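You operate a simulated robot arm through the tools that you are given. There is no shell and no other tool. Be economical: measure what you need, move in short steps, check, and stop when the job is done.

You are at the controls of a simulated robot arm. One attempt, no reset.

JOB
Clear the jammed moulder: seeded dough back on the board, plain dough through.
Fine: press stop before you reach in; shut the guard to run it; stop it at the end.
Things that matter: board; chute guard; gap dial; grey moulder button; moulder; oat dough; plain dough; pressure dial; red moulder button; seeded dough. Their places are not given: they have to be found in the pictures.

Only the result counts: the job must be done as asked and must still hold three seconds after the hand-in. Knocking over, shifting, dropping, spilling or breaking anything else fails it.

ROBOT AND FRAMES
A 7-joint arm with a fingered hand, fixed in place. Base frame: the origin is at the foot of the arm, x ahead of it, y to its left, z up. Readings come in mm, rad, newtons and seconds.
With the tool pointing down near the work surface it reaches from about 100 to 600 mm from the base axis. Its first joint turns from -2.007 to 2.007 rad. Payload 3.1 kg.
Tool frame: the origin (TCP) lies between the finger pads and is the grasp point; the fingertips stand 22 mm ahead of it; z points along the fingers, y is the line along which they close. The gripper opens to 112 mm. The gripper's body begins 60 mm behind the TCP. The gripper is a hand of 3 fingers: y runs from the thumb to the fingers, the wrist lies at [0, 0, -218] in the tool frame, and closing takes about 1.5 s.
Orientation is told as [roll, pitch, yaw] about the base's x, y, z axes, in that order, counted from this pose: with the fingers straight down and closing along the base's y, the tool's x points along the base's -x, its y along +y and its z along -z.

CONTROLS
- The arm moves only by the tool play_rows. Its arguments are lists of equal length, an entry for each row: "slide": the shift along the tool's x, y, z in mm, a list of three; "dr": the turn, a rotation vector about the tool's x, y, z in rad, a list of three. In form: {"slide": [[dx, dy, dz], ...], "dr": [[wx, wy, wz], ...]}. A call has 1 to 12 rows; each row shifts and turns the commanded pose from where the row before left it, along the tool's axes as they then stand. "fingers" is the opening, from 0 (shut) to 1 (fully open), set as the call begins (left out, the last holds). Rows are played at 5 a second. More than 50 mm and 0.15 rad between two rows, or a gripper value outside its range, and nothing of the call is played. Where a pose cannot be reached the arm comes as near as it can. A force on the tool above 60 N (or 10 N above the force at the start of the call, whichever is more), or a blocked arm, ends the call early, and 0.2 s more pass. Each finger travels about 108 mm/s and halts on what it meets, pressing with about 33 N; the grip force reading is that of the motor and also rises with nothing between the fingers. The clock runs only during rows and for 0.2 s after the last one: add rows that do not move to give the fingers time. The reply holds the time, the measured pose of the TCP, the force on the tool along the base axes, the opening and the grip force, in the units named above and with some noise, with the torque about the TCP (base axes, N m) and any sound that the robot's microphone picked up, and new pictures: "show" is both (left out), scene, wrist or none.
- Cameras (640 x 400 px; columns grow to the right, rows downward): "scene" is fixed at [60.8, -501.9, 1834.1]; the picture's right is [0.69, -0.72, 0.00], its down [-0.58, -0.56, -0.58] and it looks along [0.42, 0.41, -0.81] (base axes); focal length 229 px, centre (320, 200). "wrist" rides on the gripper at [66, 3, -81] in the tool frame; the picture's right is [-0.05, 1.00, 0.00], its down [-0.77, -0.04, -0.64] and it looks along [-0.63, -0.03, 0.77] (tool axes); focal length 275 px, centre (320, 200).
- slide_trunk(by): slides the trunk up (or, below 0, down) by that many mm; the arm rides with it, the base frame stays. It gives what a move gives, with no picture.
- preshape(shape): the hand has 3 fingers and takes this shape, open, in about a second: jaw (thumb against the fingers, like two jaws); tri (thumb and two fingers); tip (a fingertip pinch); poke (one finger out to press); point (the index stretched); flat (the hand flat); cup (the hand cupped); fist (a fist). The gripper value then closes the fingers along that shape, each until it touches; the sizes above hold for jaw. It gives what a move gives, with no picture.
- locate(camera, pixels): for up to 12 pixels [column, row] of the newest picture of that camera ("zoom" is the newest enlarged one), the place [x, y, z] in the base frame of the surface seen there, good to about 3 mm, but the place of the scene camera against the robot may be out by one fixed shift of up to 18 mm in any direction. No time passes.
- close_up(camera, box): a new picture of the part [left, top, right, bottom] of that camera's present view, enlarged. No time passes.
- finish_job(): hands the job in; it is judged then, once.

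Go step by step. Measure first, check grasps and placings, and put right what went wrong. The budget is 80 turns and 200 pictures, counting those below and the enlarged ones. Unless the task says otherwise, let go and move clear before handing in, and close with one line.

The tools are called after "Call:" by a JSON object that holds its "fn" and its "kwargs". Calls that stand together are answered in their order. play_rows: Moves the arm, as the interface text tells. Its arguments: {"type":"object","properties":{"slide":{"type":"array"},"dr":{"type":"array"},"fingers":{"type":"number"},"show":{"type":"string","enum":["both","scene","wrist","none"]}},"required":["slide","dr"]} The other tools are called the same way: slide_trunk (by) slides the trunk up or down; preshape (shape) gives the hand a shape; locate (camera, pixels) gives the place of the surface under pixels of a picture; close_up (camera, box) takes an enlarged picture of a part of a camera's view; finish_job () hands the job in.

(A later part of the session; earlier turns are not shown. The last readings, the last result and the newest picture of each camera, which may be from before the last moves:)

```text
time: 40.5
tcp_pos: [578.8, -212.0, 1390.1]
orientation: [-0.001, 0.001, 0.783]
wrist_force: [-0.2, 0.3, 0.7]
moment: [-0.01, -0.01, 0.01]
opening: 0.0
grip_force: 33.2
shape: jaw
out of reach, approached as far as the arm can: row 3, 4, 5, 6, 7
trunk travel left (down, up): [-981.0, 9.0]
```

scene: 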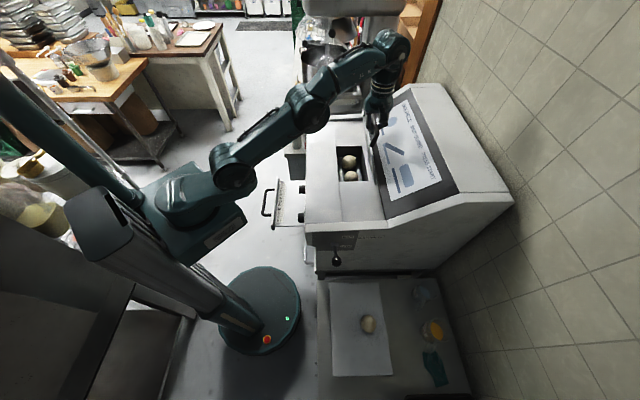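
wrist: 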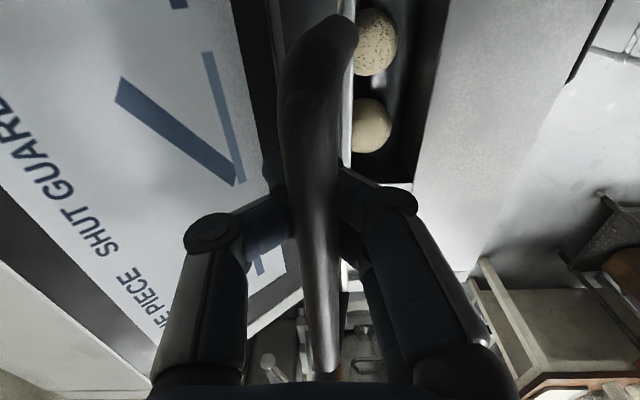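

The bar rests without load at about 82°. I tilt the hand to gain reach and push the guard a bit past vertical.

Call:
{"fn": "play_rows", "kwargs": {"slide": [[0, 0, 0], [0, 0, 0], [0, 0, 0], [0, 0, 0], [0, 0, 0], [0, -8, 5], [0, -8, 5], [0, -8, 5], [0, -8, 5], [0, -8, 5], [0, 0, 0]], "dr": [[0.1, 0, 0], [0.1, 0, 0], [0.1, 0, 0], [0.1, 0, 0], [0.1, 0, 0], [0, 0, 0], [0, 0, 0], [0, 0, 0], [0, 0, 0], [0, 0, 0], [0, 0, 0]], "show": "both"}}

```text
time: 42.9
tcp_pos: [612.4, -245.8, 1386.3]
orientation: [-0.502, 0.002, 0.785]
wrist_force: [0.9, 0.1, 0.0]
moment: [0.01, -0.01, -0.02]
opening: 0.0
grip_force: 32.8
shape: jaw
trunk travel left (down, up): [-981.0, 9.0]
```

scene: 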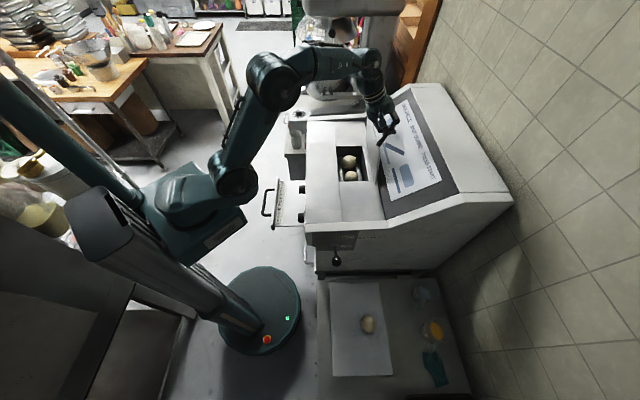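
wrist: 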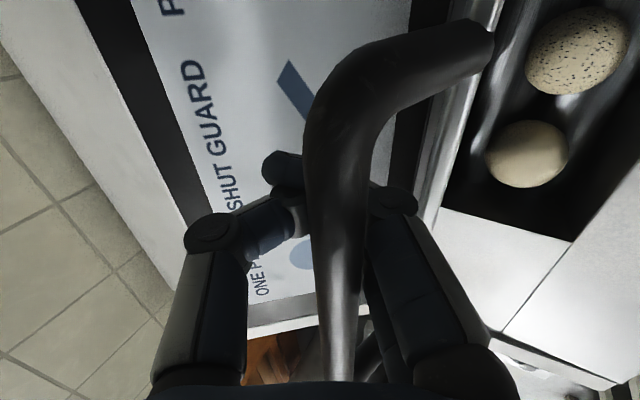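

Guard is past vertical with no load. I open the fingers partway and watch whether it holds.

Call:
{"fn": "play_rows", "kwargs": {"slide": [[0, 0, 0], [0, 0, 0], [0, 0, 0], [0, 0, 0]], "dr": [[0, 0, 0], [0, 0, 0], [0, 0, 0], [0, 0, 0]], "fingers": 0.45, "show": "both"}}

```text
time: 43.9
tcp_pos: [612.4, -245.7, 1387.2]
orientation: [-0.501, 0.0, 0.786]
wrist_force: [0.9, -0.2, 1.4]
moment: [-0.03, -0.02, 0.02]
opening: 49.0
grip_force: 0.1
shape: jaw
trunk travel left (down, up): [-981.0, 9.0]
```

scene: 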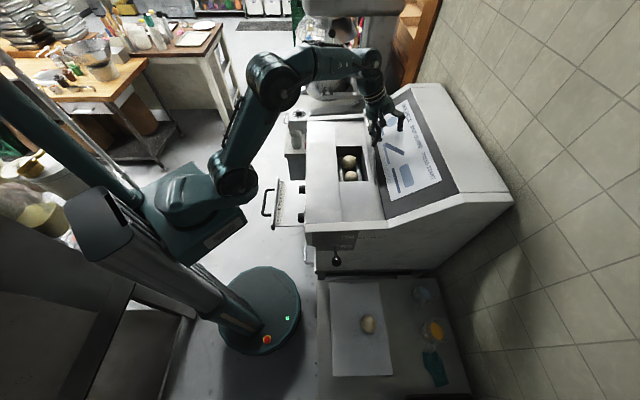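
wrist: 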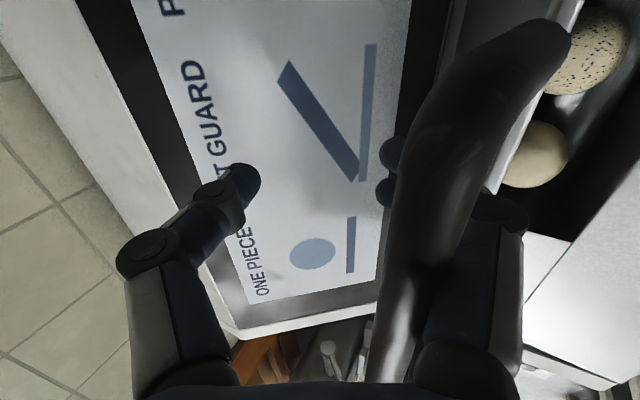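

The bar followed the right-hand fingers, so the guard isn't stable yet. I measure the bar and plate.

Call:
{"fn": "locate", "kwargs": {"camera": "wrist", "pixels": [[420, 200], [480, 100], [555, 40], [535, 100], [560, 10], [395, 300], [510, 170], [550, 150], [600, 60], [350, 150]]}}

Call:
{"fn": "close_up", "kwargs": {"camera": "scene", "box": [310, 80, 450, 220]}}

```text
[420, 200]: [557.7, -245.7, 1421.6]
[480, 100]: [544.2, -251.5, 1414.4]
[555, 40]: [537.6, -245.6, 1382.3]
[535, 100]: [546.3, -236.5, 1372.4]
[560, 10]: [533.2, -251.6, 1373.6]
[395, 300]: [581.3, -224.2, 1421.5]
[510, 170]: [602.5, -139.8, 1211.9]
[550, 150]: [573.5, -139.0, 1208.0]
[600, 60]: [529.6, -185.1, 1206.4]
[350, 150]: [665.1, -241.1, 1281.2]
```

```text
2.86 times, centred on (380, 150) of scene
```

zoom: 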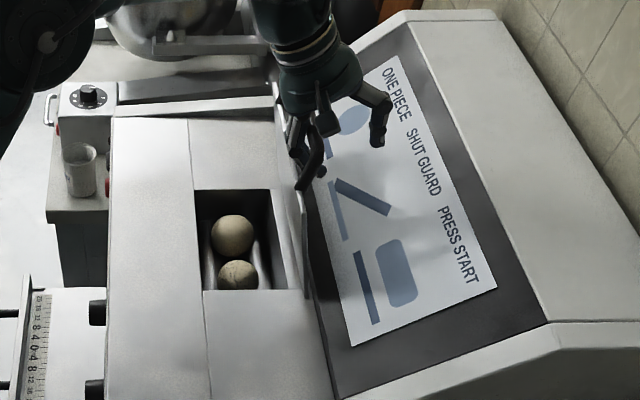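

The guard stands at about 79°, leaning on the fingers at (420,200). I push it 60 mm further back.

Call:
{"fn": "play_rows", "kwargs": {"slide": [[0, -9, 5], [0, -9, 5], [0, -9, 5], [0, -9, 5], [0, -9, 5], [0, -9, 5], [0, 0, 0]], "dr": [[0, 0, 0], [0, 0, 0], [0, 0, 0], [0, 0, 0], [0, 0, 0], [0, 0, 0], [0, 0, 0]], "show": "both"}}

```text
time: 45.5
tcp_pos: [655.0, -287.7, 1385.9]
orientation: [-0.503, 0.0, 0.785]
wrist_force: [-0.2, -0.9, 0.5]
moment: [0.01, 0.01, 0.02]
opening: 49.7
grip_force: 0.1
shape: jaw
trunk travel left (down, up): [-981.0, 9.0]
```

scene: 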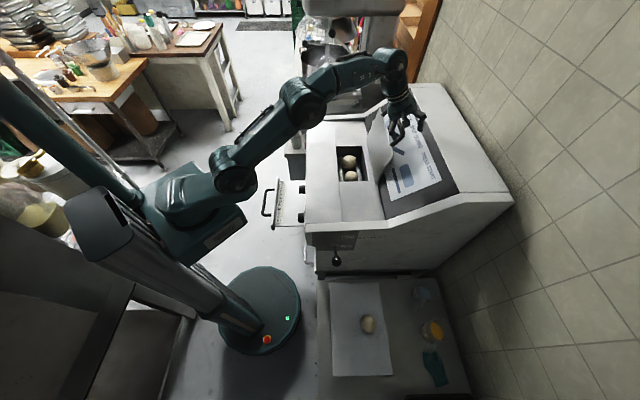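
wrist: 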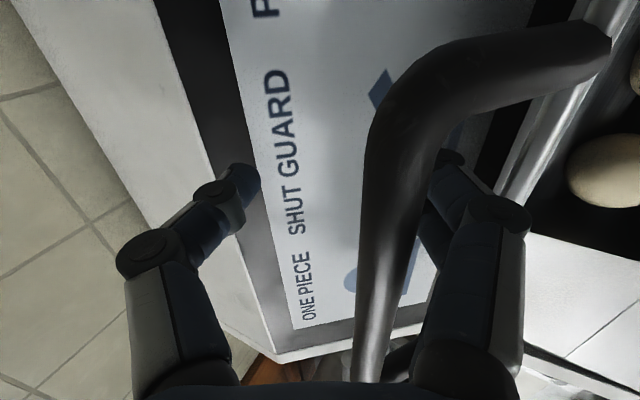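

Guard leans slightly past vertical. I withdraw the hand along its axis slowly and see if the guard stays.

Call:
{"fn": "play_rows", "kwargs": {"slide": [[0, 0, -15], [0, 0, -20], [0, 0, -25], [0, 0, -30], [0, 0, 0]], "dr": [[0, 0, 0], [0, 0, 0], [0, 0, 0], [0, 0, 0], [0, 0, 0]], "show": "both"}}

```text
time: 46.7
tcp_pos: [625.7, -257.0, 1465.8]
orientation: [-0.501, 0.001, 0.785]
wrist_force: [-0.4, -0.2, 0.8]
moment: [-0.02, -0.01, -0.03]
opening: 50.1
grip_force: 0.1
shape: jaw
trunk travel left (down, up): [-981.0, 9.0]
```

scene: 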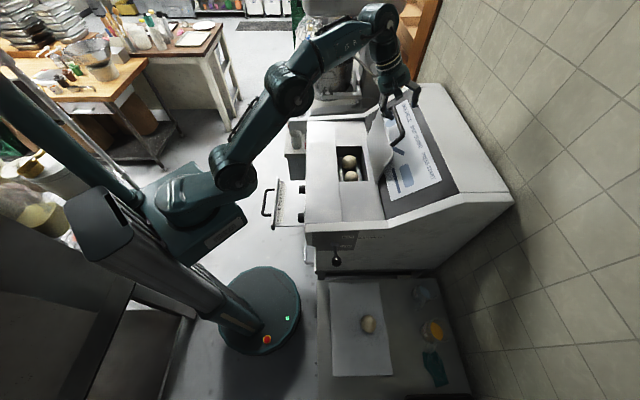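
wrist: 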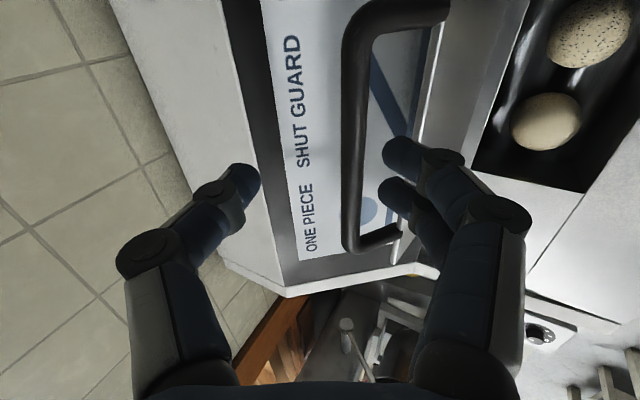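

The guard now stands free, open. I measure the bar and both dough balls and the slot from here.

Call:
{"fn": "locate", "kwargs": {"camera": "wrist", "pixels": [[355, 120], [355, 220], [432, 12], [590, 30], [548, 120], [565, 10], [625, 40], [525, 110], [570, 130], [545, 145], [585, 185], [480, 160]]}}

Call:
{"fn": "close_up", "kwargs": {"camera": "scene", "box": [310, 120, 410, 200]}}

Call:
{"fn": "close_up", "kwargs": {"camera": "wrist", "box": [440, 0, 640, 200]}}

```text
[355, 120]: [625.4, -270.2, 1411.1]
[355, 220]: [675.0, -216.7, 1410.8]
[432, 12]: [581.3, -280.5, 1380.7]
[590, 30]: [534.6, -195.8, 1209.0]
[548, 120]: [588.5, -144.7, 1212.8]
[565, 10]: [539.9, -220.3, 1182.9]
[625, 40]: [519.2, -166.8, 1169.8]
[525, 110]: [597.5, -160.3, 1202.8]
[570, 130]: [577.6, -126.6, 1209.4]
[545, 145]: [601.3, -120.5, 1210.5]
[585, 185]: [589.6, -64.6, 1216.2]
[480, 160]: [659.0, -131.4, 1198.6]
```

```text
5.00 times, centred on (360, 160) of scene
```

zoom: 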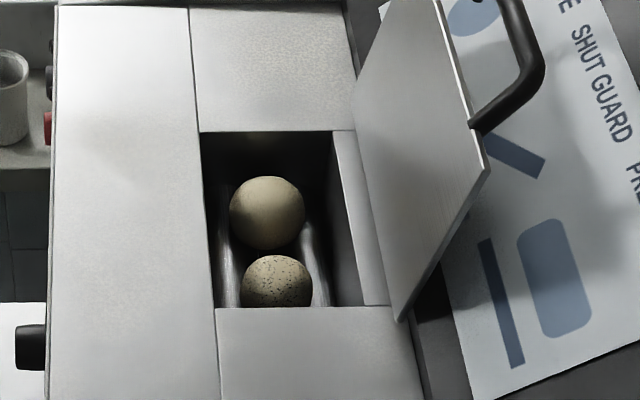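

```text
2.00 times, centred on (540, 100) of wrist
```

zoom: 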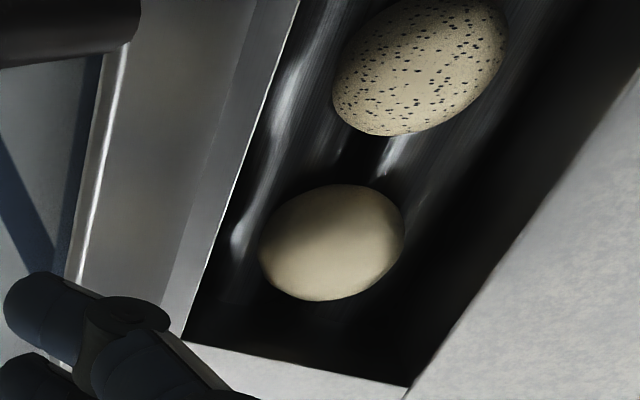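

Seeded ball top at (535,-196,1209), plain top at (588,-145,1213); both sit on rollers in the slot. I move the hand forward of the guard, upright it and turn it so the jaws close along the slot with the camera at the front.

Call:
{"fn": "play_rows", "kwargs": {"slide": [[0, 24, -13], [0, 24, -13], [0, 24, -13], [0, 24, -13], [0, 0, 0], [0, 0, 0], [0, 0, 0], [0, 0, 0], [0, 0, 0]], "dr": [[0, 0, 0], [0, 0, 0], [0, 0, 0], [0, 0, 0], [-0.1, 0, 0], [-0.1, 0, 0], [-0.1, 0, 0], [-0.1, 0, 0], [-0.1, 0, 0]], "show": "none"}}

Call:
{"fn": "play_rows", "kwargs": {"slide": [[0, 0, 0], [0, 0, 0], [0, 0, 0], [0, 0, 0], [0, 0, 0], [0, 0, 0], [0, 0, 0], [0, 0, 0], [0, 0, 0], [0, 0, 0], [0, 0, 0]], "dr": [[0, 0, 0.1428], [0, 0, 0.1428], [0, 0, 0.1428], [0, 0, 0.1428], [0, 0, 0.1428], [0, 0, 0.1428], [0, 0, 0.1428], [0, 0, 0.1428], [0, 0, 0.1428], [0, 0, 0.1428], [0, 0, 0.1428]], "show": "both"}}

```text
time: 48.7
tcp_pos: [544.1, -178.3, 1464.0]
orientation: [0.002, 0.003, 0.786]
wrist_force: [0.1, 0.5, 0.3]
moment: [0.0, 0.01, 0.05]
opening: 50.0
grip_force: 0.0
shape: jaw
out of reach, approached as far as the arm can: row 9
trunk travel left (down, up): [-981.0, 9.0]
```

```text
time: 51.1
tcp_pos: [541.8, -177.8, 1465.0]
orientation: [-0.001, -0.002, -0.787]
wrist_force: [1.0, -0.6, -0.2]
moment: [0.0, 0.01, 0.0]
opening: 50.0
grip_force: 0.0
shape: jaw
trunk travel left (down, up): [-981.0, 9.0]
```

scene: 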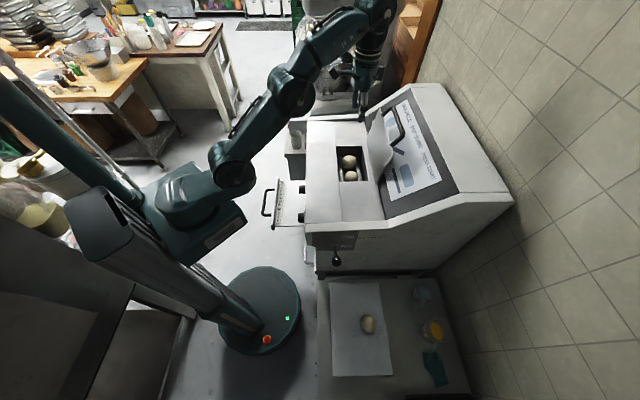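
wrist: 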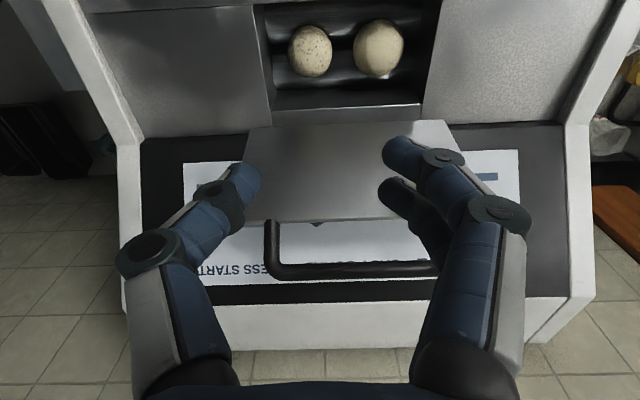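

Nice view of the slot: seeded at (310,50), plain at (378,48). Enlarge and measure.

Call:
{"fn": "close_up", "kwargs": {"camera": "wrist", "box": [250, 0, 450, 125]}}

Call:
{"fn": "locate", "kwargs": {"camera": "wrist", "pixels": [[310, 50], [291, 50], [329, 50], [310, 30], [310, 73], [378, 48], [355, 48], [401, 48], [378, 22], [378, 73], [258, 50], [436, 50]]}}

Call:
{"fn": "locate", "kwargs": {"camera": "wrist", "pixels": [[345, 15], [345, 30], [343, 50], [343, 75], [343, 88], [343, 104], [270, 50], [280, 50], [425, 50], [280, 25], [280, 80], [342, 120]]}}

```text
3.20 times, centred on (350, 62) of wrist
```

zoom: 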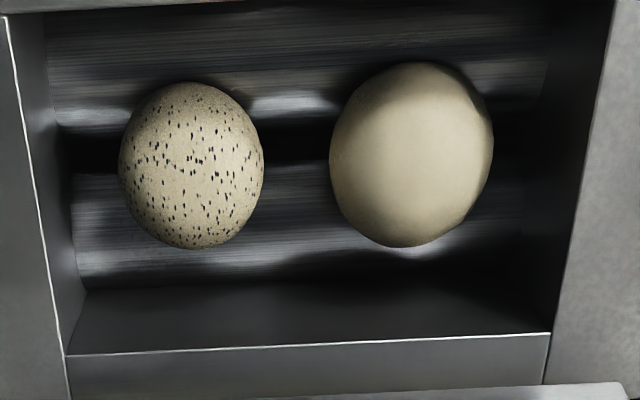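

```text
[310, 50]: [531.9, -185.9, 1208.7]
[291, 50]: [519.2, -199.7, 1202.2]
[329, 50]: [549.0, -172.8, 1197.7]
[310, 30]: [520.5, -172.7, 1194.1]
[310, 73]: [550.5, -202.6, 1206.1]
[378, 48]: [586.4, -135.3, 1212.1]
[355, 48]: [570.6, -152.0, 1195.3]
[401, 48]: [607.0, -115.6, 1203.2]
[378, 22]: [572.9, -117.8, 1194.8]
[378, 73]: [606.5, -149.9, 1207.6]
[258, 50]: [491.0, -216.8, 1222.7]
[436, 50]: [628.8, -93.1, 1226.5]
```

```text
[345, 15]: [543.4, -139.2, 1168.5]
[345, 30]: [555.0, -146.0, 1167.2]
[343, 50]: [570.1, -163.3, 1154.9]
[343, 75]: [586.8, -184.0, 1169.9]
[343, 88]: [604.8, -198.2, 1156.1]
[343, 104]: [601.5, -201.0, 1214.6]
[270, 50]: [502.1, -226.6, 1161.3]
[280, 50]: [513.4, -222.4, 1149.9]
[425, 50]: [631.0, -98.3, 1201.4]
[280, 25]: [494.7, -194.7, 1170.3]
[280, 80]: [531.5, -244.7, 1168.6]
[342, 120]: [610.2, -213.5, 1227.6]
```

Seeded ball centre u≈246, n≈-511.5, about 42 mm wide, with 30 mm gaps either side; rollers crest at z≈1170. Come down over it to just above, jaws at ~62 mm.

Call:
{"fn": "play_rows", "kwargs": {"slide": [[-3, -11, 20], [0, 0, 45], [0, 0, 45], [0, 0, 45], [0, 0, 45], [0, 0, 20], [0, 0, 0]], "dr": [[0, 0, 0], [0, 0, 0], [0, 0, 0], [0, 0, 0], [0, 0, 0], [0, 0, 0], [0, 0, 0]], "fingers": 0.55, "show": "wrist"}}

```text
time: 52.7
tcp_pos: [536.3, -186.2, 1243.1]
orientation: [0.0, -0.003, -0.785]
wrist_force: [-0.1, -0.4, -0.9]
moment: [0.02, 0.0, 0.02]
opening: 60.6
grip_force: 0.1
shape: jaw
trunk travel left (down, up): [-981.0, 9.0]
```

wrist: 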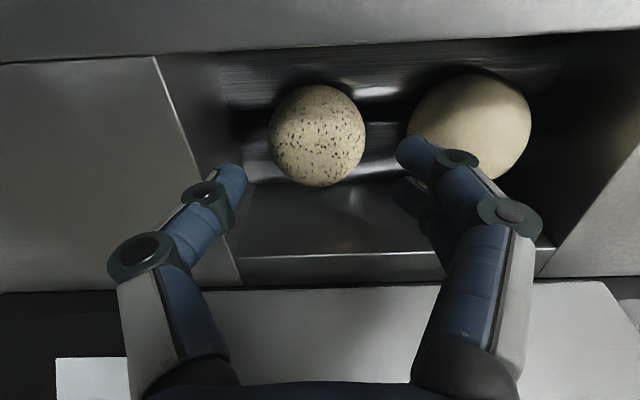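

Aligned, fingers either side of the seeded ball. Lower to z≈1196.

Call:
{"fn": "play_rows", "kwargs": {"slide": [[0, 0, 20], [0, 0, 15], [0, 0, 11], [0, 0, 0]], "dr": [[0, 0, 0], [0, 0, 0], [0, 0, 0], [0, 0, 0]], "show": "wrist"}}

```text
time: 53.7
tcp_pos: [539.4, -184.2, 1200.7]
orientation: [-0.003, -0.003, -0.782]
wrist_force: [11.1, 10.2, 12.0]
moment: [-0.73, 0.72, 0.04]
opening: 59.4
grip_force: 0.0
shape: jaw
trunk travel left (down, up): [-981.0, 9.0]
```

wrist: 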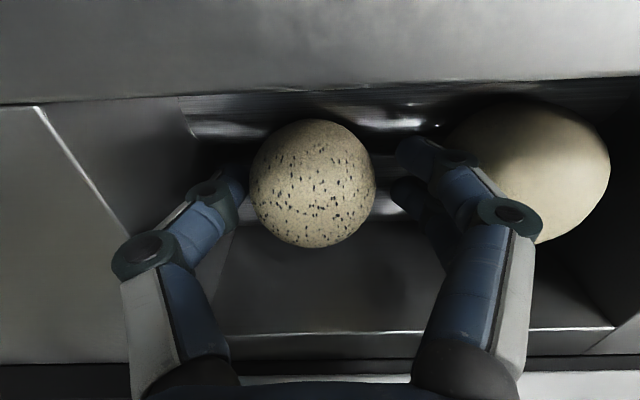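

A light sideways contact (thumb knuckle on the slot wall). I narrow the jaws slightly, which should free it, then close.

Call:
{"fn": "play_rows", "kwargs": {"slide": [[0, 0, 0], [0, 0, 0], [0, 0, 0]], "dr": [[0, 0, 0], [0, 0, 0], [0, 0, 0]], "fingers": 0.48, "show": "none"}}

Call:
{"fn": "play_rows", "kwargs": {"slide": [[0, 0, 0], [0, 0, 0], [0, 0, 0], [0, 0, 0], [0, 0, 0], [0, 0, 0]], "dr": [[0, 0, 0], [0, 0, 0], [0, 0, 0], [0, 0, 0], [0, 0, 0], [0, 0, 0]], "fingers": 0.2, "show": "wrist"}}

```text
time: 54.5
tcp_pos: [537.2, -185.1, 1200.1]
orientation: [-0.002, -0.003, -0.783]
wrist_force: [11.6, 10.3, 16.4]
moment: [-0.87, 0.95, 0.05]
opening: 53.2
grip_force: 0.2
shape: jaw
trunk travel left (down, up): [-981.0, 9.0]
```

```text
time: 55.9
tcp_pos: [537.4, -184.7, 1199.5]
orientation: [-0.001, -0.005, -0.786]
wrist_force: [9.2, 8.6, 13.1]
moment: [-0.64, 0.61, 0.05]
opening: 44.2
grip_force: 14.2
shape: jaw
trunk travel left (down, up): [-981.0, 9.0]
```

wrist: 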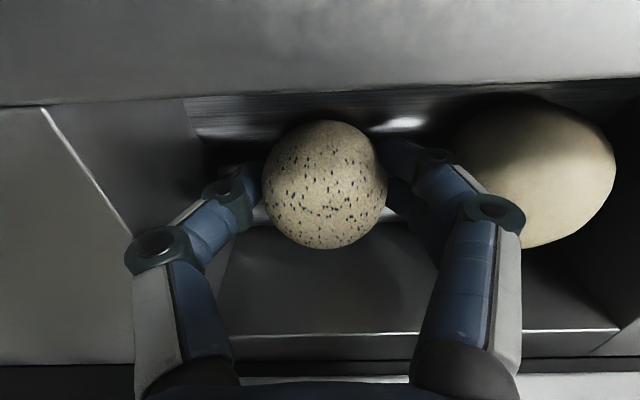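

Gripped at 44 mm with 14 N. Lift slowly.

Call:
{"fn": "play_rows", "kwargs": {"slide": [[0, 0, -10], [0, 0, -20], [0, 0, -30], [0, 0, -40], [0, 0, -40], [0, 0, 0]], "dr": [[0, 0, 0], [0, 0, 0], [0, 0, 0], [0, 0, 0], [0, 0, 0], [0, 0, 0]], "show": "both"}}

```text
time: 57.3
tcp_pos: [537.5, -188.8, 1340.4]
orientation: [0.0, -0.001, -0.785]
wrist_force: [-0.3, 0.1, -1.2]
moment: [0.01, 0.01, 0.02]
opening: 43.9
grip_force: 14.5
shape: jaw
trunk travel left (down, up): [-981.0, 9.0]
```

scene: 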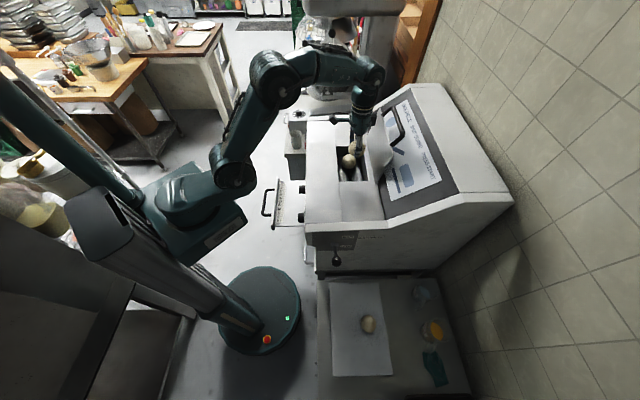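
wrist: 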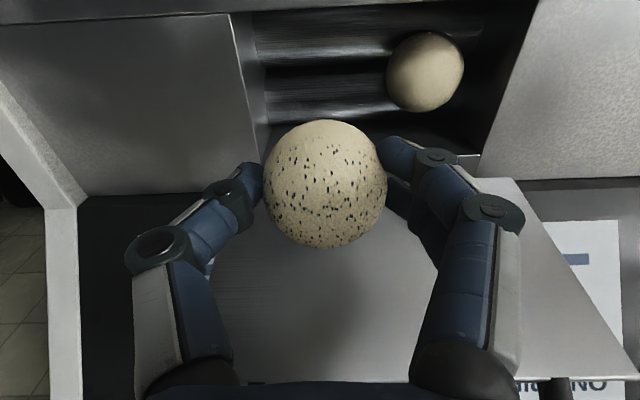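

Seeded dough is held securely. I measure the board corners and dough from the scene for a target.

Call:
{"fn": "locate", "kwargs": {"camera": "scene", "pixels": [[331, 284], [378, 283], [391, 375], [334, 376], [367, 324], [361, 324], [375, 324], [367, 317], [367, 333], [345, 305], [340, 250], [440, 200]]}}

Call:
{"fn": "play_rows", "kwargs": {"slide": [[0, -40, 0], [0, -45, 0], [0, -45, 0], [0, -45, 0], [0, -45, 0], [0, 0, 0]], "dr": [[0, 0, 0], [0, 0, 0], [0, 0, 0], [0, 0, 0], [0, 0, 0], [0, 0, 0]], "show": "scene"}}

```text
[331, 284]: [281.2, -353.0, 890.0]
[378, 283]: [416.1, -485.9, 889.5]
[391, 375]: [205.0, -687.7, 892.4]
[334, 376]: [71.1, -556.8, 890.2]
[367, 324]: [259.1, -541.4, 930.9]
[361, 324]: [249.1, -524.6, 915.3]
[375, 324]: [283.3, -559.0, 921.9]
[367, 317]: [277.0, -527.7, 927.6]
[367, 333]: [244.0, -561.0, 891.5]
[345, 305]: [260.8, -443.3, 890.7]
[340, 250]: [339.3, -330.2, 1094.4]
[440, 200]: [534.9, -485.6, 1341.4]
```

```text
time: 58.7
tcp_pos: [384.0, -344.3, 1338.0]
orientation: [0.001, -0.002, -0.785]
wrist_force: [0.5, 0.0, -0.5]
moment: [0.0, 0.05, -0.01]
opening: 43.6
grip_force: 14.2
shape: jaw
trunk travel left (down, up): [-981.0, 9.0]
```

scene: 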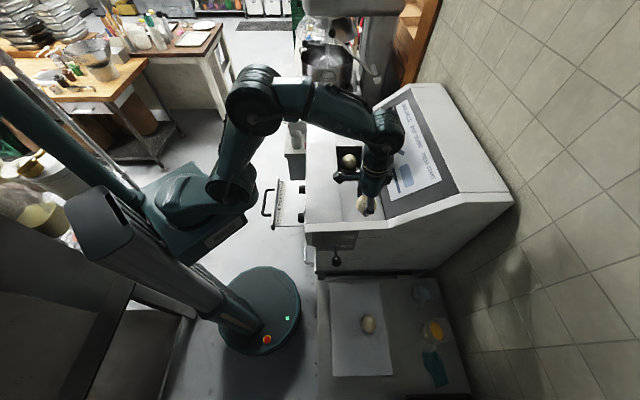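

Board spans u≈-340..-50, n≈-635..-446 with the oat dough at u≈-199, n≈-569. I go above a free spot at u=-150, n=-490.

Call:
{"fn": "play_rows", "kwargs": {"slide": [[0, -45, 0], [5, -45, 0], [10, -45, 0], [10, -43, 0], [0, 0, 0]], "dr": [[0, 0, 0], [0, 0, 0], [0, 0, 0], [0, 0, 0], [0, 0, 0]], "show": "both"}}

```text
time: 59.9
tcp_pos: [241.4, -451.0, 1338.1]
orientation: [0.0, -0.003, -0.784]
wrist_force: [0.2, 0.4, -0.5]
moment: [-0.01, 0.02, 0.0]
opening: 43.7
grip_force: 13.9
shape: jaw
trunk travel left (down, up): [-981.0, 9.0]
```

scene: 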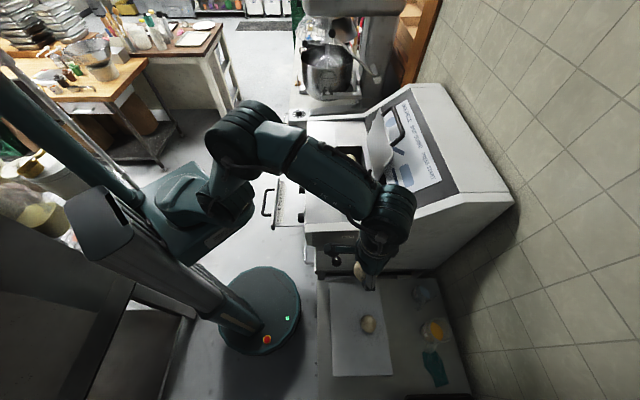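
wrist: 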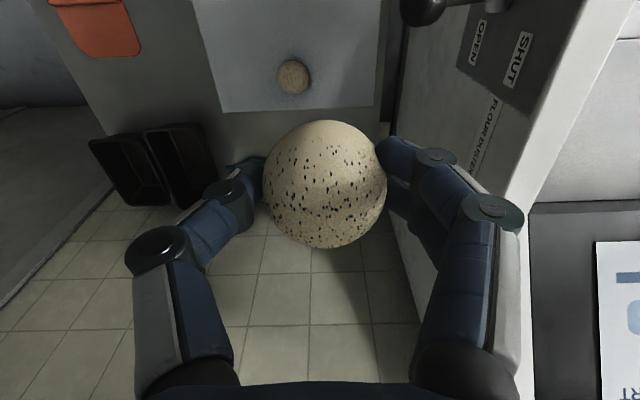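

Before lowering, I check where the forearm runs relative to the machine corner.

Call:
{"fn": "locate", "kwargs": {"camera": "scene", "pixels": [[240, 140], [222, 190], [270, 145], [300, 165], [335, 185], [365, 200], [390, 215], [318, 240], [340, 256], [320, 270], [345, 190], [190, 205]]}}

Call:
{"fn": "close_up", "kwargs": {"camera": "scene", "box": [180, 80, 440, 300]}}

```text
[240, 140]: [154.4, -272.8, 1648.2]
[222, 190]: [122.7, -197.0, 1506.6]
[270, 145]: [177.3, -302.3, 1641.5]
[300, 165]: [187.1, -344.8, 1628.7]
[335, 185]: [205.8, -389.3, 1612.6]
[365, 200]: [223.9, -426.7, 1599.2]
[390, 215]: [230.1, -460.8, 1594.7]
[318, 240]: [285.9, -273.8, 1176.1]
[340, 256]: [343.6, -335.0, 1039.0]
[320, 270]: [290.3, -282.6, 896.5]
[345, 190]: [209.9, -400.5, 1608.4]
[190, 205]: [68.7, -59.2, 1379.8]
```

```text
1.82 times, centred on (310, 190) of scene
```

zoom: 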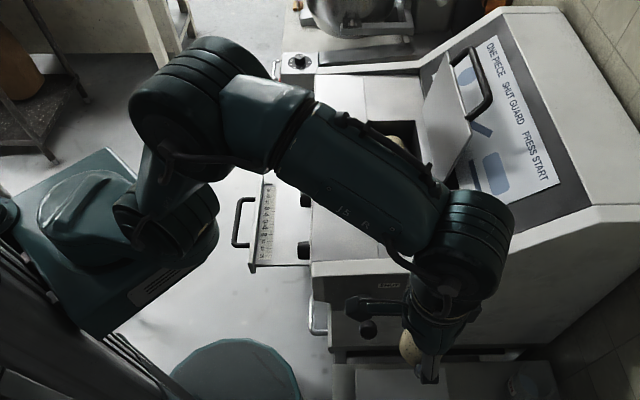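

The arm lies in one plane toward the board with about 120 mm clearance to the machine corner. I lower the trunk in steps, checking for drift.

Call:
{"fn": "slide_trunk", "kwargs": {"by": -120}}

Call:
{"fn": "slide_trunk", "kwargs": {"by": -60}}

Call:
{"fn": "play_rows", "kwargs": {"slide": [[0, 0, 0]], "dr": [[0, 0, 0]], "show": "scene"}}

```text
time: 61.4
tcp_pos: [241.2, -451.6, 1218.0]
orientation: [-0.001, -0.001, -0.785]
wrist_force: [-0.3, 0.9, 0.0]
moment: [-0.04, 0.01, 0.0]
opening: 43.5
grip_force: 13.8
shape: jaw
trunk travel left (down, up): [-861.0, 129.0]
```

```text
time: 62.4
tcp_pos: [240.2, -451.4, 1159.1]
orientation: [0.001, -0.003, -0.786]
wrist_force: [0.9, 0.4, -0.1]
moment: [-0.01, -0.04, 0.01]
opening: 43.4
grip_force: 14.2
shape: jaw
trunk travel left (down, up): [-801.0, 189.0]
```

```text
time: 62.8
tcp_pos: [240.7, -451.4, 1157.4]
orientation: [0.001, -0.001, -0.787]
wrist_force: [0.5, -0.8, -0.2]
moment: [0.0, -0.02, 0.01]
opening: 43.9
grip_force: 14.1
shape: jaw
trunk travel left (down, up): [-801.0, 189.0]
```

scene: 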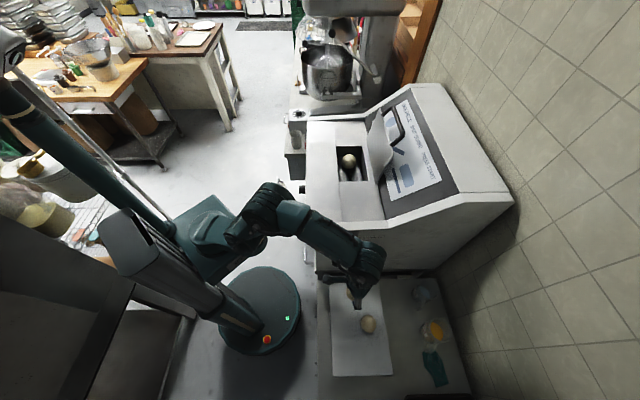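

No drift. Another 80 mm by trunk, then the arm does part, then look at the board by wrist camera.

Call:
{"fn": "slide_trunk", "kwargs": {"by": -80}}

Call:
{"fn": "play_rows", "kwargs": {"slide": [[0, 0, 35], [0, 0, 35], [0, 0, 0]], "dr": [[0, 0, 0], [0, 0, 0], [0, 0, 0]], "show": "both"}}

```text
time: 64.0
tcp_pos: [239.8, -452.5, 1077.6]
orientation: [-0.001, -0.002, -0.785]
wrist_force: [0.1, -0.5, -0.6]
moment: [0.03, -0.01, 0.0]
opening: 43.7
grip_force: 13.9
shape: jaw
trunk travel left (down, up): [-721.0, 269.0]
```

```text
time: 64.8
tcp_pos: [239.9, -450.8, 1006.8]
orientation: [0.001, -0.002, -0.785]
wrist_force: [0.5, 0.4, -0.7]
moment: [0.02, 0.02, -0.01]
opening: 43.5
grip_force: 13.6
shape: jaw
trunk travel left (down, up): [-721.0, 269.0]
```

scene: 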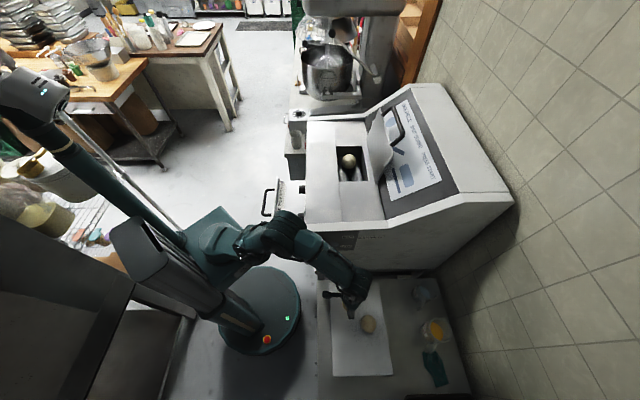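
wrist: 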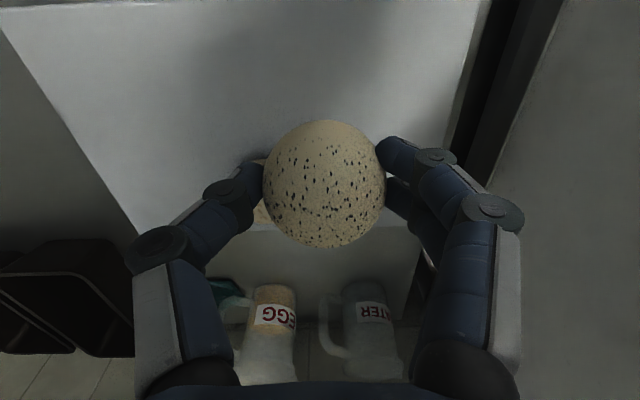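

The board fills the view; the oat dough peeks at (262,215) behind the held ball. Check exact places.

Call:
{"fn": "locate", "kwargs": {"camera": "wrist", "pixels": [[262, 214], [258, 163], [200, 100], [320, 60], [440, 60], [480, 40], [10, 30], [320, 225], [320, 130], [130, 225], [350, 100], [320, 10]]}}

```text
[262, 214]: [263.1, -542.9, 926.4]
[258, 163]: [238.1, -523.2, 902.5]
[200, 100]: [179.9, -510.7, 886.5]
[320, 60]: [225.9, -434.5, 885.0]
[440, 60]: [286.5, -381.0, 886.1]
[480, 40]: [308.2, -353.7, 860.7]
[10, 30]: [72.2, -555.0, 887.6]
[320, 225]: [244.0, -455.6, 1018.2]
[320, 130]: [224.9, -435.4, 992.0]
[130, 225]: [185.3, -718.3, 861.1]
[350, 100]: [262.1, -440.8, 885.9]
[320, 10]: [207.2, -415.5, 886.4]
```

Board top is z≈886 and the oat dough is ~90 mm away. Lower until the ball touches.

Call:
{"fn": "play_rows", "kwargs": {"slide": [[0, 0, 30], [0, 0, 30], [0, 0, 12], [0, 0, 6], [0, 0, 4], [0, 0, 0]], "dr": [[0, 0, 0], [0, 0, 0], [0, 0, 0], [0, 0, 0], [0, 0, 0], [0, 0, 0]], "show": "wrist"}}

```text
time: 66.2
tcp_pos: [239.9, -451.9, 926.4]
orientation: [0.0, -0.002, -0.786]
wrist_force: [0.0, 0.0, -0.3]
moment: [-0.01, 0.0, -0.01]
opening: 43.7
grip_force: 13.7
shape: jaw
trunk travel left (down, up): [-721.0, 269.0]
```

wrist: 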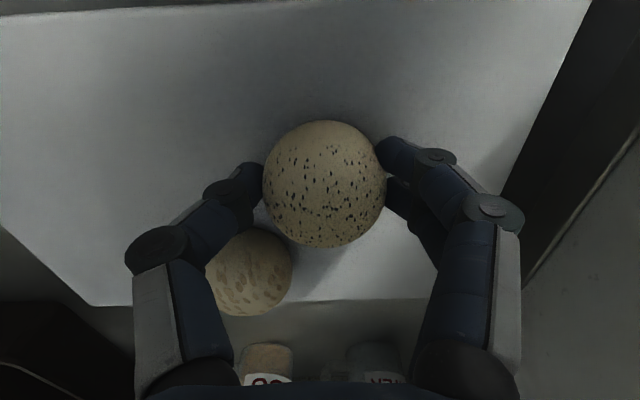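

No contact yet. Lower in small steps until a touch is felt.

Call:
{"fn": "play_rows", "kwargs": {"slide": [[0, 0, 2], [0, 0, 2], [0, 0, 2], [0, 0, 0]], "dr": [[0, 0, 0], [0, 0, 0], [0, 0, 0], [0, 0, 0]], "show": "none"}}

```text
time: 67.2
tcp_pos: [239.3, -452.5, 921.0]
orientation: [0.002, -0.003, -0.786]
wrist_force: [0.7, -0.1, 0.0]
moment: [0.01, -0.02, -0.02]
opening: 43.7
grip_force: 14.1
shape: jaw
trunk travel left (down, up): [-721.0, 269.0]
```

Call:
{"fn": "play_rows", "kwargs": {"slide": [[0, 0, 2], [0, 0, 2], [0, 0, 2], [0, 0, 0]], "dr": [[0, 0, 0], [0, 0, 0], [0, 0, 0], [0, 0, 0]], "show": "wrist"}}

```text
time: 68.2
tcp_pos: [237.2, -453.5, 914.9]
orientation: [0.003, -0.003, -0.785]
wrist_force: [1.7, 1.7, 10.3]
moment: [0.05, -0.06, 0.07]
opening: 44.0
grip_force: 13.5
shape: jaw
trunk travel left (down, up): [-721.0, 269.0]
```

wrist: 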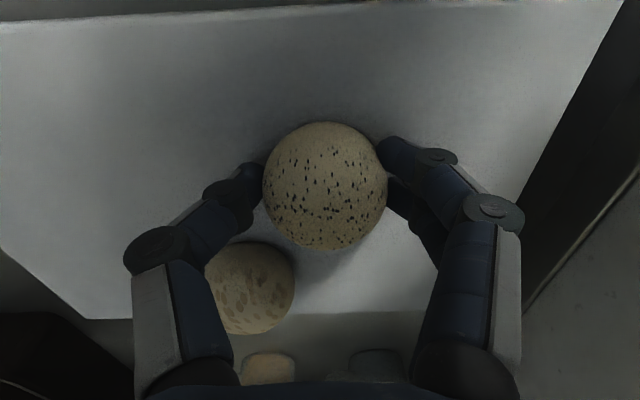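

The ball rests on the board (10 N). Back off 1 mm and open.

Call:
{"fn": "play_rows", "kwargs": {"slide": [[0, 0, -1], [0, 0, 0], [0, 0, 0], [0, 0, 0]], "dr": [[0, 0, 0], [0, 0, 0], [0, 0, 0], [0, 0, 0]], "fingers": 0.6, "show": "wrist"}}

```text
time: 69.2
tcp_pos: [237.4, -453.3, 914.6]
orientation: [0.004, -0.003, -0.784]
wrist_force: [0.1, -1.8, 0.2]
moment: [0.01, -0.01, -0.03]
opening: 66.6
grip_force: 0.0
shape: jaw
trunk travel left (down, up): [-721.0, 269.0]
```

wrist: 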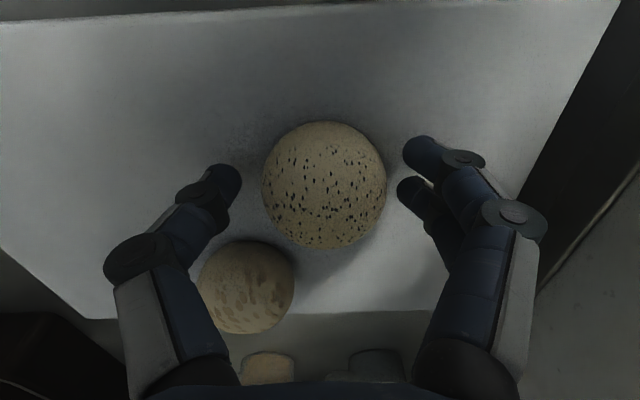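

Released cleanly. Rise straight up and raise the trunk.

Call:
{"fn": "play_rows", "kwargs": {"slide": [[0, 0, -20], [0, 0, -40], [0, 0, -45], [0, 0, -45], [0, 0, 0]], "dr": [[0, 0, 0], [0, 0, 0], [0, 0, 0], [0, 0, 0], [0, 0, 0]], "show": "wrist"}}

Call:
{"fn": "slide_trunk", "kwargs": {"by": 260}}

```text
time: 70.4
tcp_pos: [239.4, -452.5, 1065.9]
orientation: [-0.001, -0.002, -0.784]
wrist_force: [-0.3, 0.5, 0.7]
moment: [0.0, 0.02, 0.03]
opening: 66.9
grip_force: 0.0
shape: jaw
trunk travel left (down, up): [-721.0, 269.0]
```

wrist: 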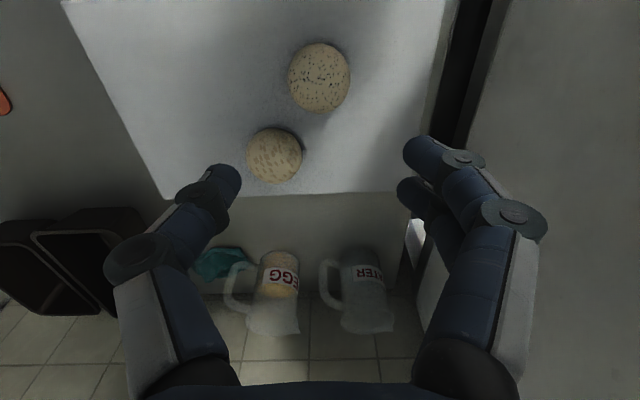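

```text
time: 73.0
tcp_pos: [238.7, -451.8, 1325.5]
orientation: [0.001, -0.001, -0.783]
wrist_force: [0.7, 0.8, 0.0]
moment: [0.02, 0.03, 0.02]
opening: 66.8
grip_force: 0.0
shape: jaw
trunk travel left (down, up): [-981.0, 9.0]
```

Both seeded and oat doughs sit apart on the board. Now back to the guard: rise, travel along the machine, and turn the jaws across the handle again.

Call:
{"fn": "play_rows", "kwargs": {"slide": [[0, 0, -45], [0, 0, -45], [0, 0, -42], [0, 45, 0], [0, 45, 0], [0, 45, 0], [0, 45, 0], [-2, 45, 0], [-4, 45, 0], [-5, 45, 0], [-5, 45, 0], [-5, 45, 0]], "dr": [[0, 0, 0], [0, 0, 0], [0, 0, 0], [0, 0, 0], [0, 0, 0], [0, 0, 0], [0, 0, 0], [0, 0, 0], [0, 0, 0], [0, 0, 0], [0, 0, 0], [0, 0, 0]], "fingers": 0.45, "show": "none"}}

Call:
{"fn": "play_rows", "kwargs": {"slide": [[0, 0, 0], [0, 0, 0], [0, 0, 0], [0, 0, 0], [0, 0, 0], [0, 0, 0], [0, 0, 0], [0, 0, 0], [0, 0, 0], [0, 0, 0], [0, 0, 0]], "dr": [[0, 0, -0.1428], [0, 0, -0.1428], [0, 0, -0.1428], [0, 0, -0.1428], [0, 0, -0.1428], [0, 0, -0.1428], [0, 0, -0.1428], [0, 0, -0.1428], [0, 0, -0.1428], [0, 0, -0.1428], [0, 0, -0.1428]], "show": "both"}}

```text
time: 75.6
tcp_pos: [541.1, -181.0, 1455.9]
orientation: [-0.002, 0.0, -0.786]
wrist_force: [0.0, -0.3, -0.8]
moment: [0.01, 0.01, 0.03]
opening: 51.0
grip_force: 0.0
shape: jaw
trunk travel left (down, up): [-981.0, 9.0]
```

```text
time: 78.0
tcp_pos: [540.8, -178.5, 1457.9]
orientation: [-0.001, 0.001, 0.789]
wrist_force: [-0.1, 1.2, 0.4]
moment: [-0.02, 0.01, -0.03]
opening: 50.9
grip_force: 0.1
shape: jaw
trunk travel left (down, up): [-981.0, 9.0]
```

scene: 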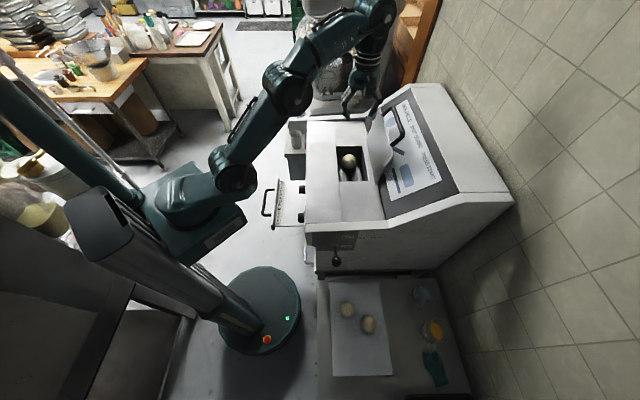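
wrist: 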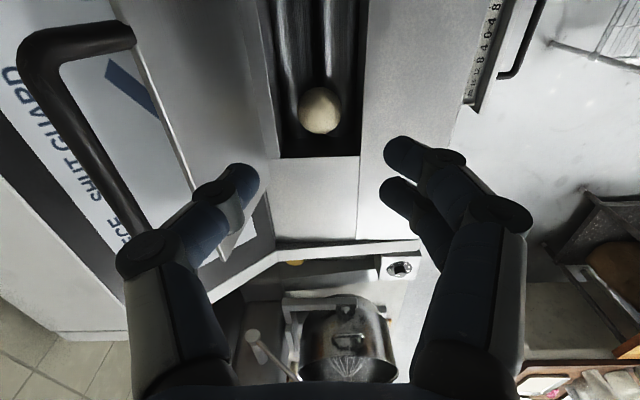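

Guard still open, handle at (60,100). I tilt and move back over it as before.

Call:
{"fn": "play_rows", "kwargs": {"slide": [[0, 0, 0], [0, 0, 0], [0, 0, 0], [0, 0, 0], [0, 0, 0], [-3, -35, 16], [-3, -35, 16], [-3, -35, 16], [0, 0, 0]], "dr": [[0.1, 0, 0], [0.1, 0, 0], [0.1, 0, 0], [0.1, 0, 0], [0.1, 0, 0], [0, 0, 0], [0, 0, 0], [0, 0, 0], [0, 0, 0]], "show": "wrist"}}

```text
time: 80.0
tcp_pos: [627.6, -254.3, 1467.7]
orientation: [-0.5, 0.0, 0.786]
wrist_force: [0.8, 0.1, 0.0]
moment: [0.02, 0.01, 0.01]
opening: 51.1
grip_force: 0.0
shape: jaw
trunk travel left (down, up): [-981.0, 9.0]
```

wrist: 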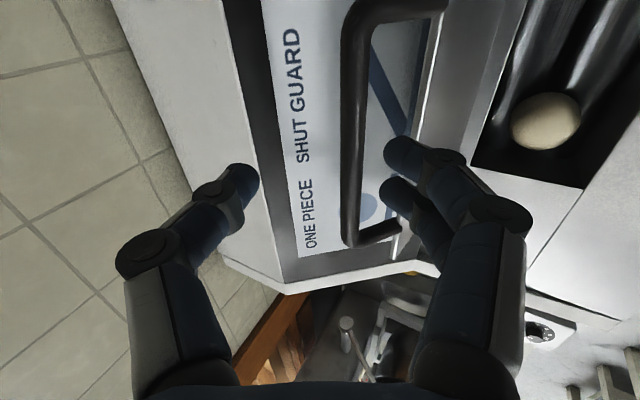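

Same view as at withdrawal, bar between the jaws. Advance.

Call:
{"fn": "play_rows", "kwargs": {"slide": [[0, 0, 30], [0, 0, 25], [0, 0, 15], [0, 0, 0]], "dr": [[0, 0, 0], [0, 0, 0], [0, 0, 0], [0, 0, 0]], "show": "none"}}

Call:
{"fn": "play_rows", "kwargs": {"slide": [[0, 0, 0], [0, 0, 0], [0, 0, 0], [0, 0, 0], [0, 0, 0], [0, 0, 0]], "dr": [[0, 0, 0], [0, 0, 0], [0, 0, 0], [0, 0, 0], [0, 0, 0], [0, 0, 0]], "fingers": 0, "show": "both"}}

```text
time: 81.0
tcp_pos: [653.0, -277.8, 1406.2]
orientation: [-0.5, -0.001, 0.785]
wrist_force: [0.2, 0.1, -0.2]
moment: [0.04, 0.0, 0.03]
opening: 51.1
grip_force: 0.0
shape: jaw
trunk travel left (down, up): [-981.0, 9.0]
```

```text
time: 82.4
tcp_pos: [651.0, -276.2, 1405.7]
orientation: [-0.5, 0.001, 0.785]
wrist_force: [-12.7, 10.0, -23.8]
moment: [-0.31, -0.27, 0.02]
opening: 0.0
grip_force: 33.1
shape: jaw
trunk travel left (down, up): [-981.0, 9.0]
```

scene: 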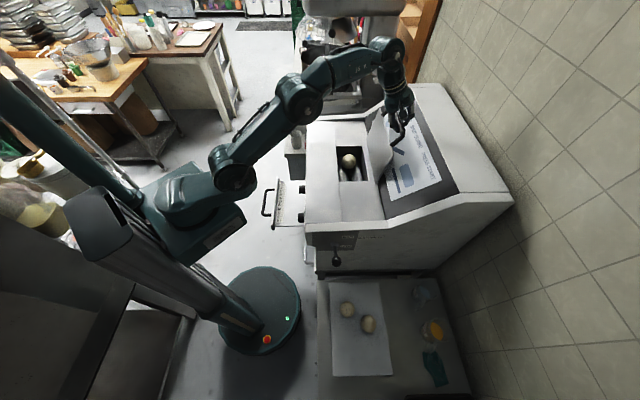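
wrist: 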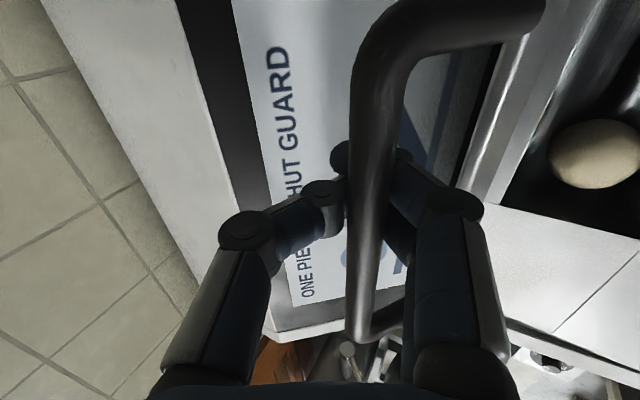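

Bar is hooked. I pull it forward past vertical, then upright the hand.

Call:
{"fn": "play_rows", "kwargs": {"slide": [[0, 11, -3], [0, 11, -4], [0, 11, -5], [0, 11, -5], [0, 11, -5], [0, 11, -5], [0, 11, -5], [0, 10, -5], [0, 0, 0]], "dr": [[0, 0, 0], [0, 0, 0], [0, 0, 0], [0, 0, 0], [0, 0, 0], [0, 0, 0], [0, 0, 0], [0, 0, 0], [0, 0, 0]], "show": "none"}}

Call:
{"fn": "play_rows", "kwargs": {"slide": [[0, 0, 0], [0, 0, 0], [0, 0, 0], [0, 0, 0], [0, 0, 0], [0, 0, 0]], "dr": [[-0.1, 0, 0], [-0.1, 0, 0], [-0.1, 0, 0], [-0.1, 0, 0], [-0.1, 0, 0], [0, 0, 0]], "show": "both"}}

```text
time: 84.4
tcp_pos: [586.7, -211.9, 1395.6]
orientation: [-0.5, 0.0, 0.786]
wrist_force: [-0.2, -0.7, -5.0]
moment: [-0.06, -0.13, 0.03]
opening: 0.2
grip_force: 32.8
shape: jaw
trunk travel left (down, up): [-981.0, 9.0]
```

```text
time: 85.8
tcp_pos: [578.0, -207.3, 1391.8]
orientation: [0.001, 0.001, 0.786]
wrist_force: [0.4, 0.8, -2.0]
moment: [-0.04, -0.03, 0.02]
opening: 0.0
grip_force: 33.1
shape: jaw
out of reach, approached as far as the arm can: row 5
trunk travel left (down, up): [-981.0, 9.0]
```

scene: 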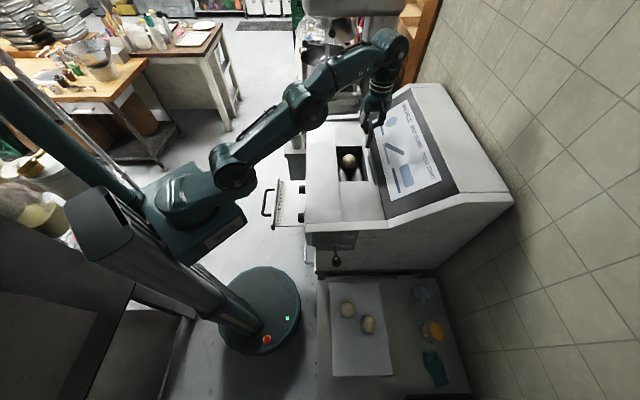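
wrist: 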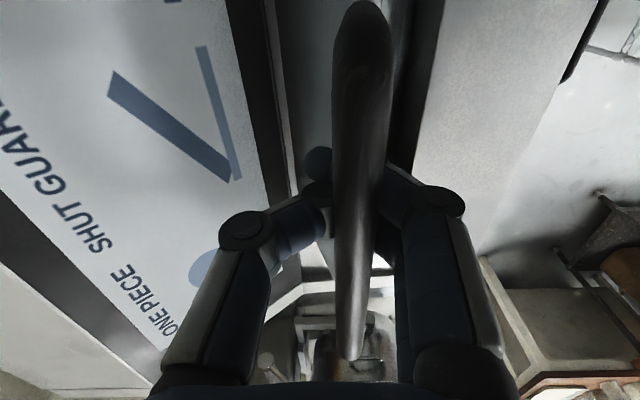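

Guard now leaning forward on the hand. Lower it along the arc.

Call:
{"fn": "play_rows", "kwargs": {"slide": [[0, 15, 2], [0, 16, 4], [0, 16, 7], [0, 17, 10], [0, 17, 11], [0, 16, 14], [0, 16, 16], [0, 0, 0]], "dr": [[0, 0, 0], [0, 0, 0], [0, 0, 0], [0, 0, 0], [0, 0, 0], [0, 0, 0], [0, 0, 0], [0, 0, 0]], "show": "both"}}

```text
time: 87.6
tcp_pos: [502.7, -132.9, 1326.7]
orientation: [0.001, 0.0, 0.786]
wrist_force: [10.0, -11.3, -12.5]
moment: [-0.06, -0.04, 0.0]
opening: 0.1
grip_force: 33.0
shape: jaw
trunk travel left (down, up): [-981.0, 9.0]
```

scene: 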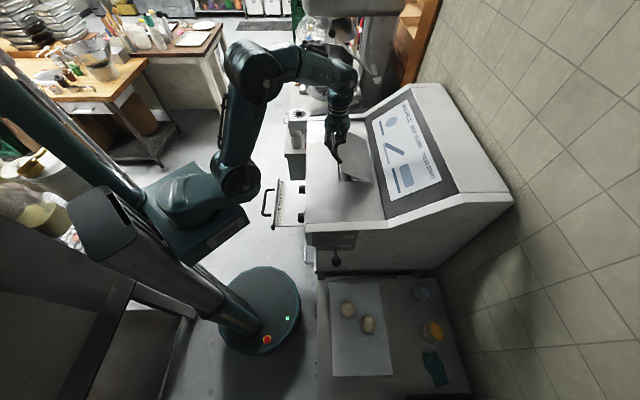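
wrist: 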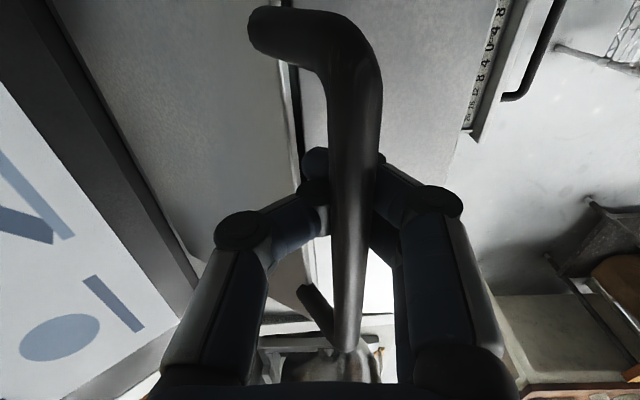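

Guard about 30° open. Finish lowering it.

Call:
{"fn": "play_rows", "kwargs": {"slide": [[0, 12, 13], [0, 11, 14], [0, 9, 13], [0, 8, 13], [0, 5, 13], [0, 0, 0]], "dr": [[0, 0, 0], [0, 0, 0], [0, 0, 0], [0, 0, 0], [0, 0, 0], [0, 0, 0]], "show": "both"}}

```text
time: 89.0
tcp_pos: [478.7, -108.2, 1257.9]
orientation: [0.004, -0.003, 0.785]
wrist_force: [31.3, -28.1, -8.8]
moment: [0.06, 0.04, -0.02]
opening: 0.2
grip_force: 32.5
shape: jaw
trunk travel left (down, up): [-981.0, 9.0]
```

scene: 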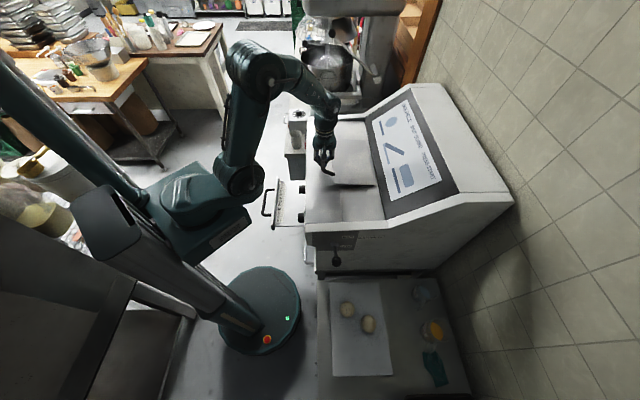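
wrist: 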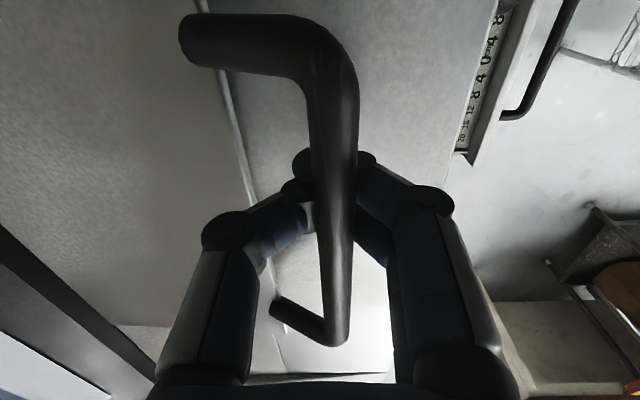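

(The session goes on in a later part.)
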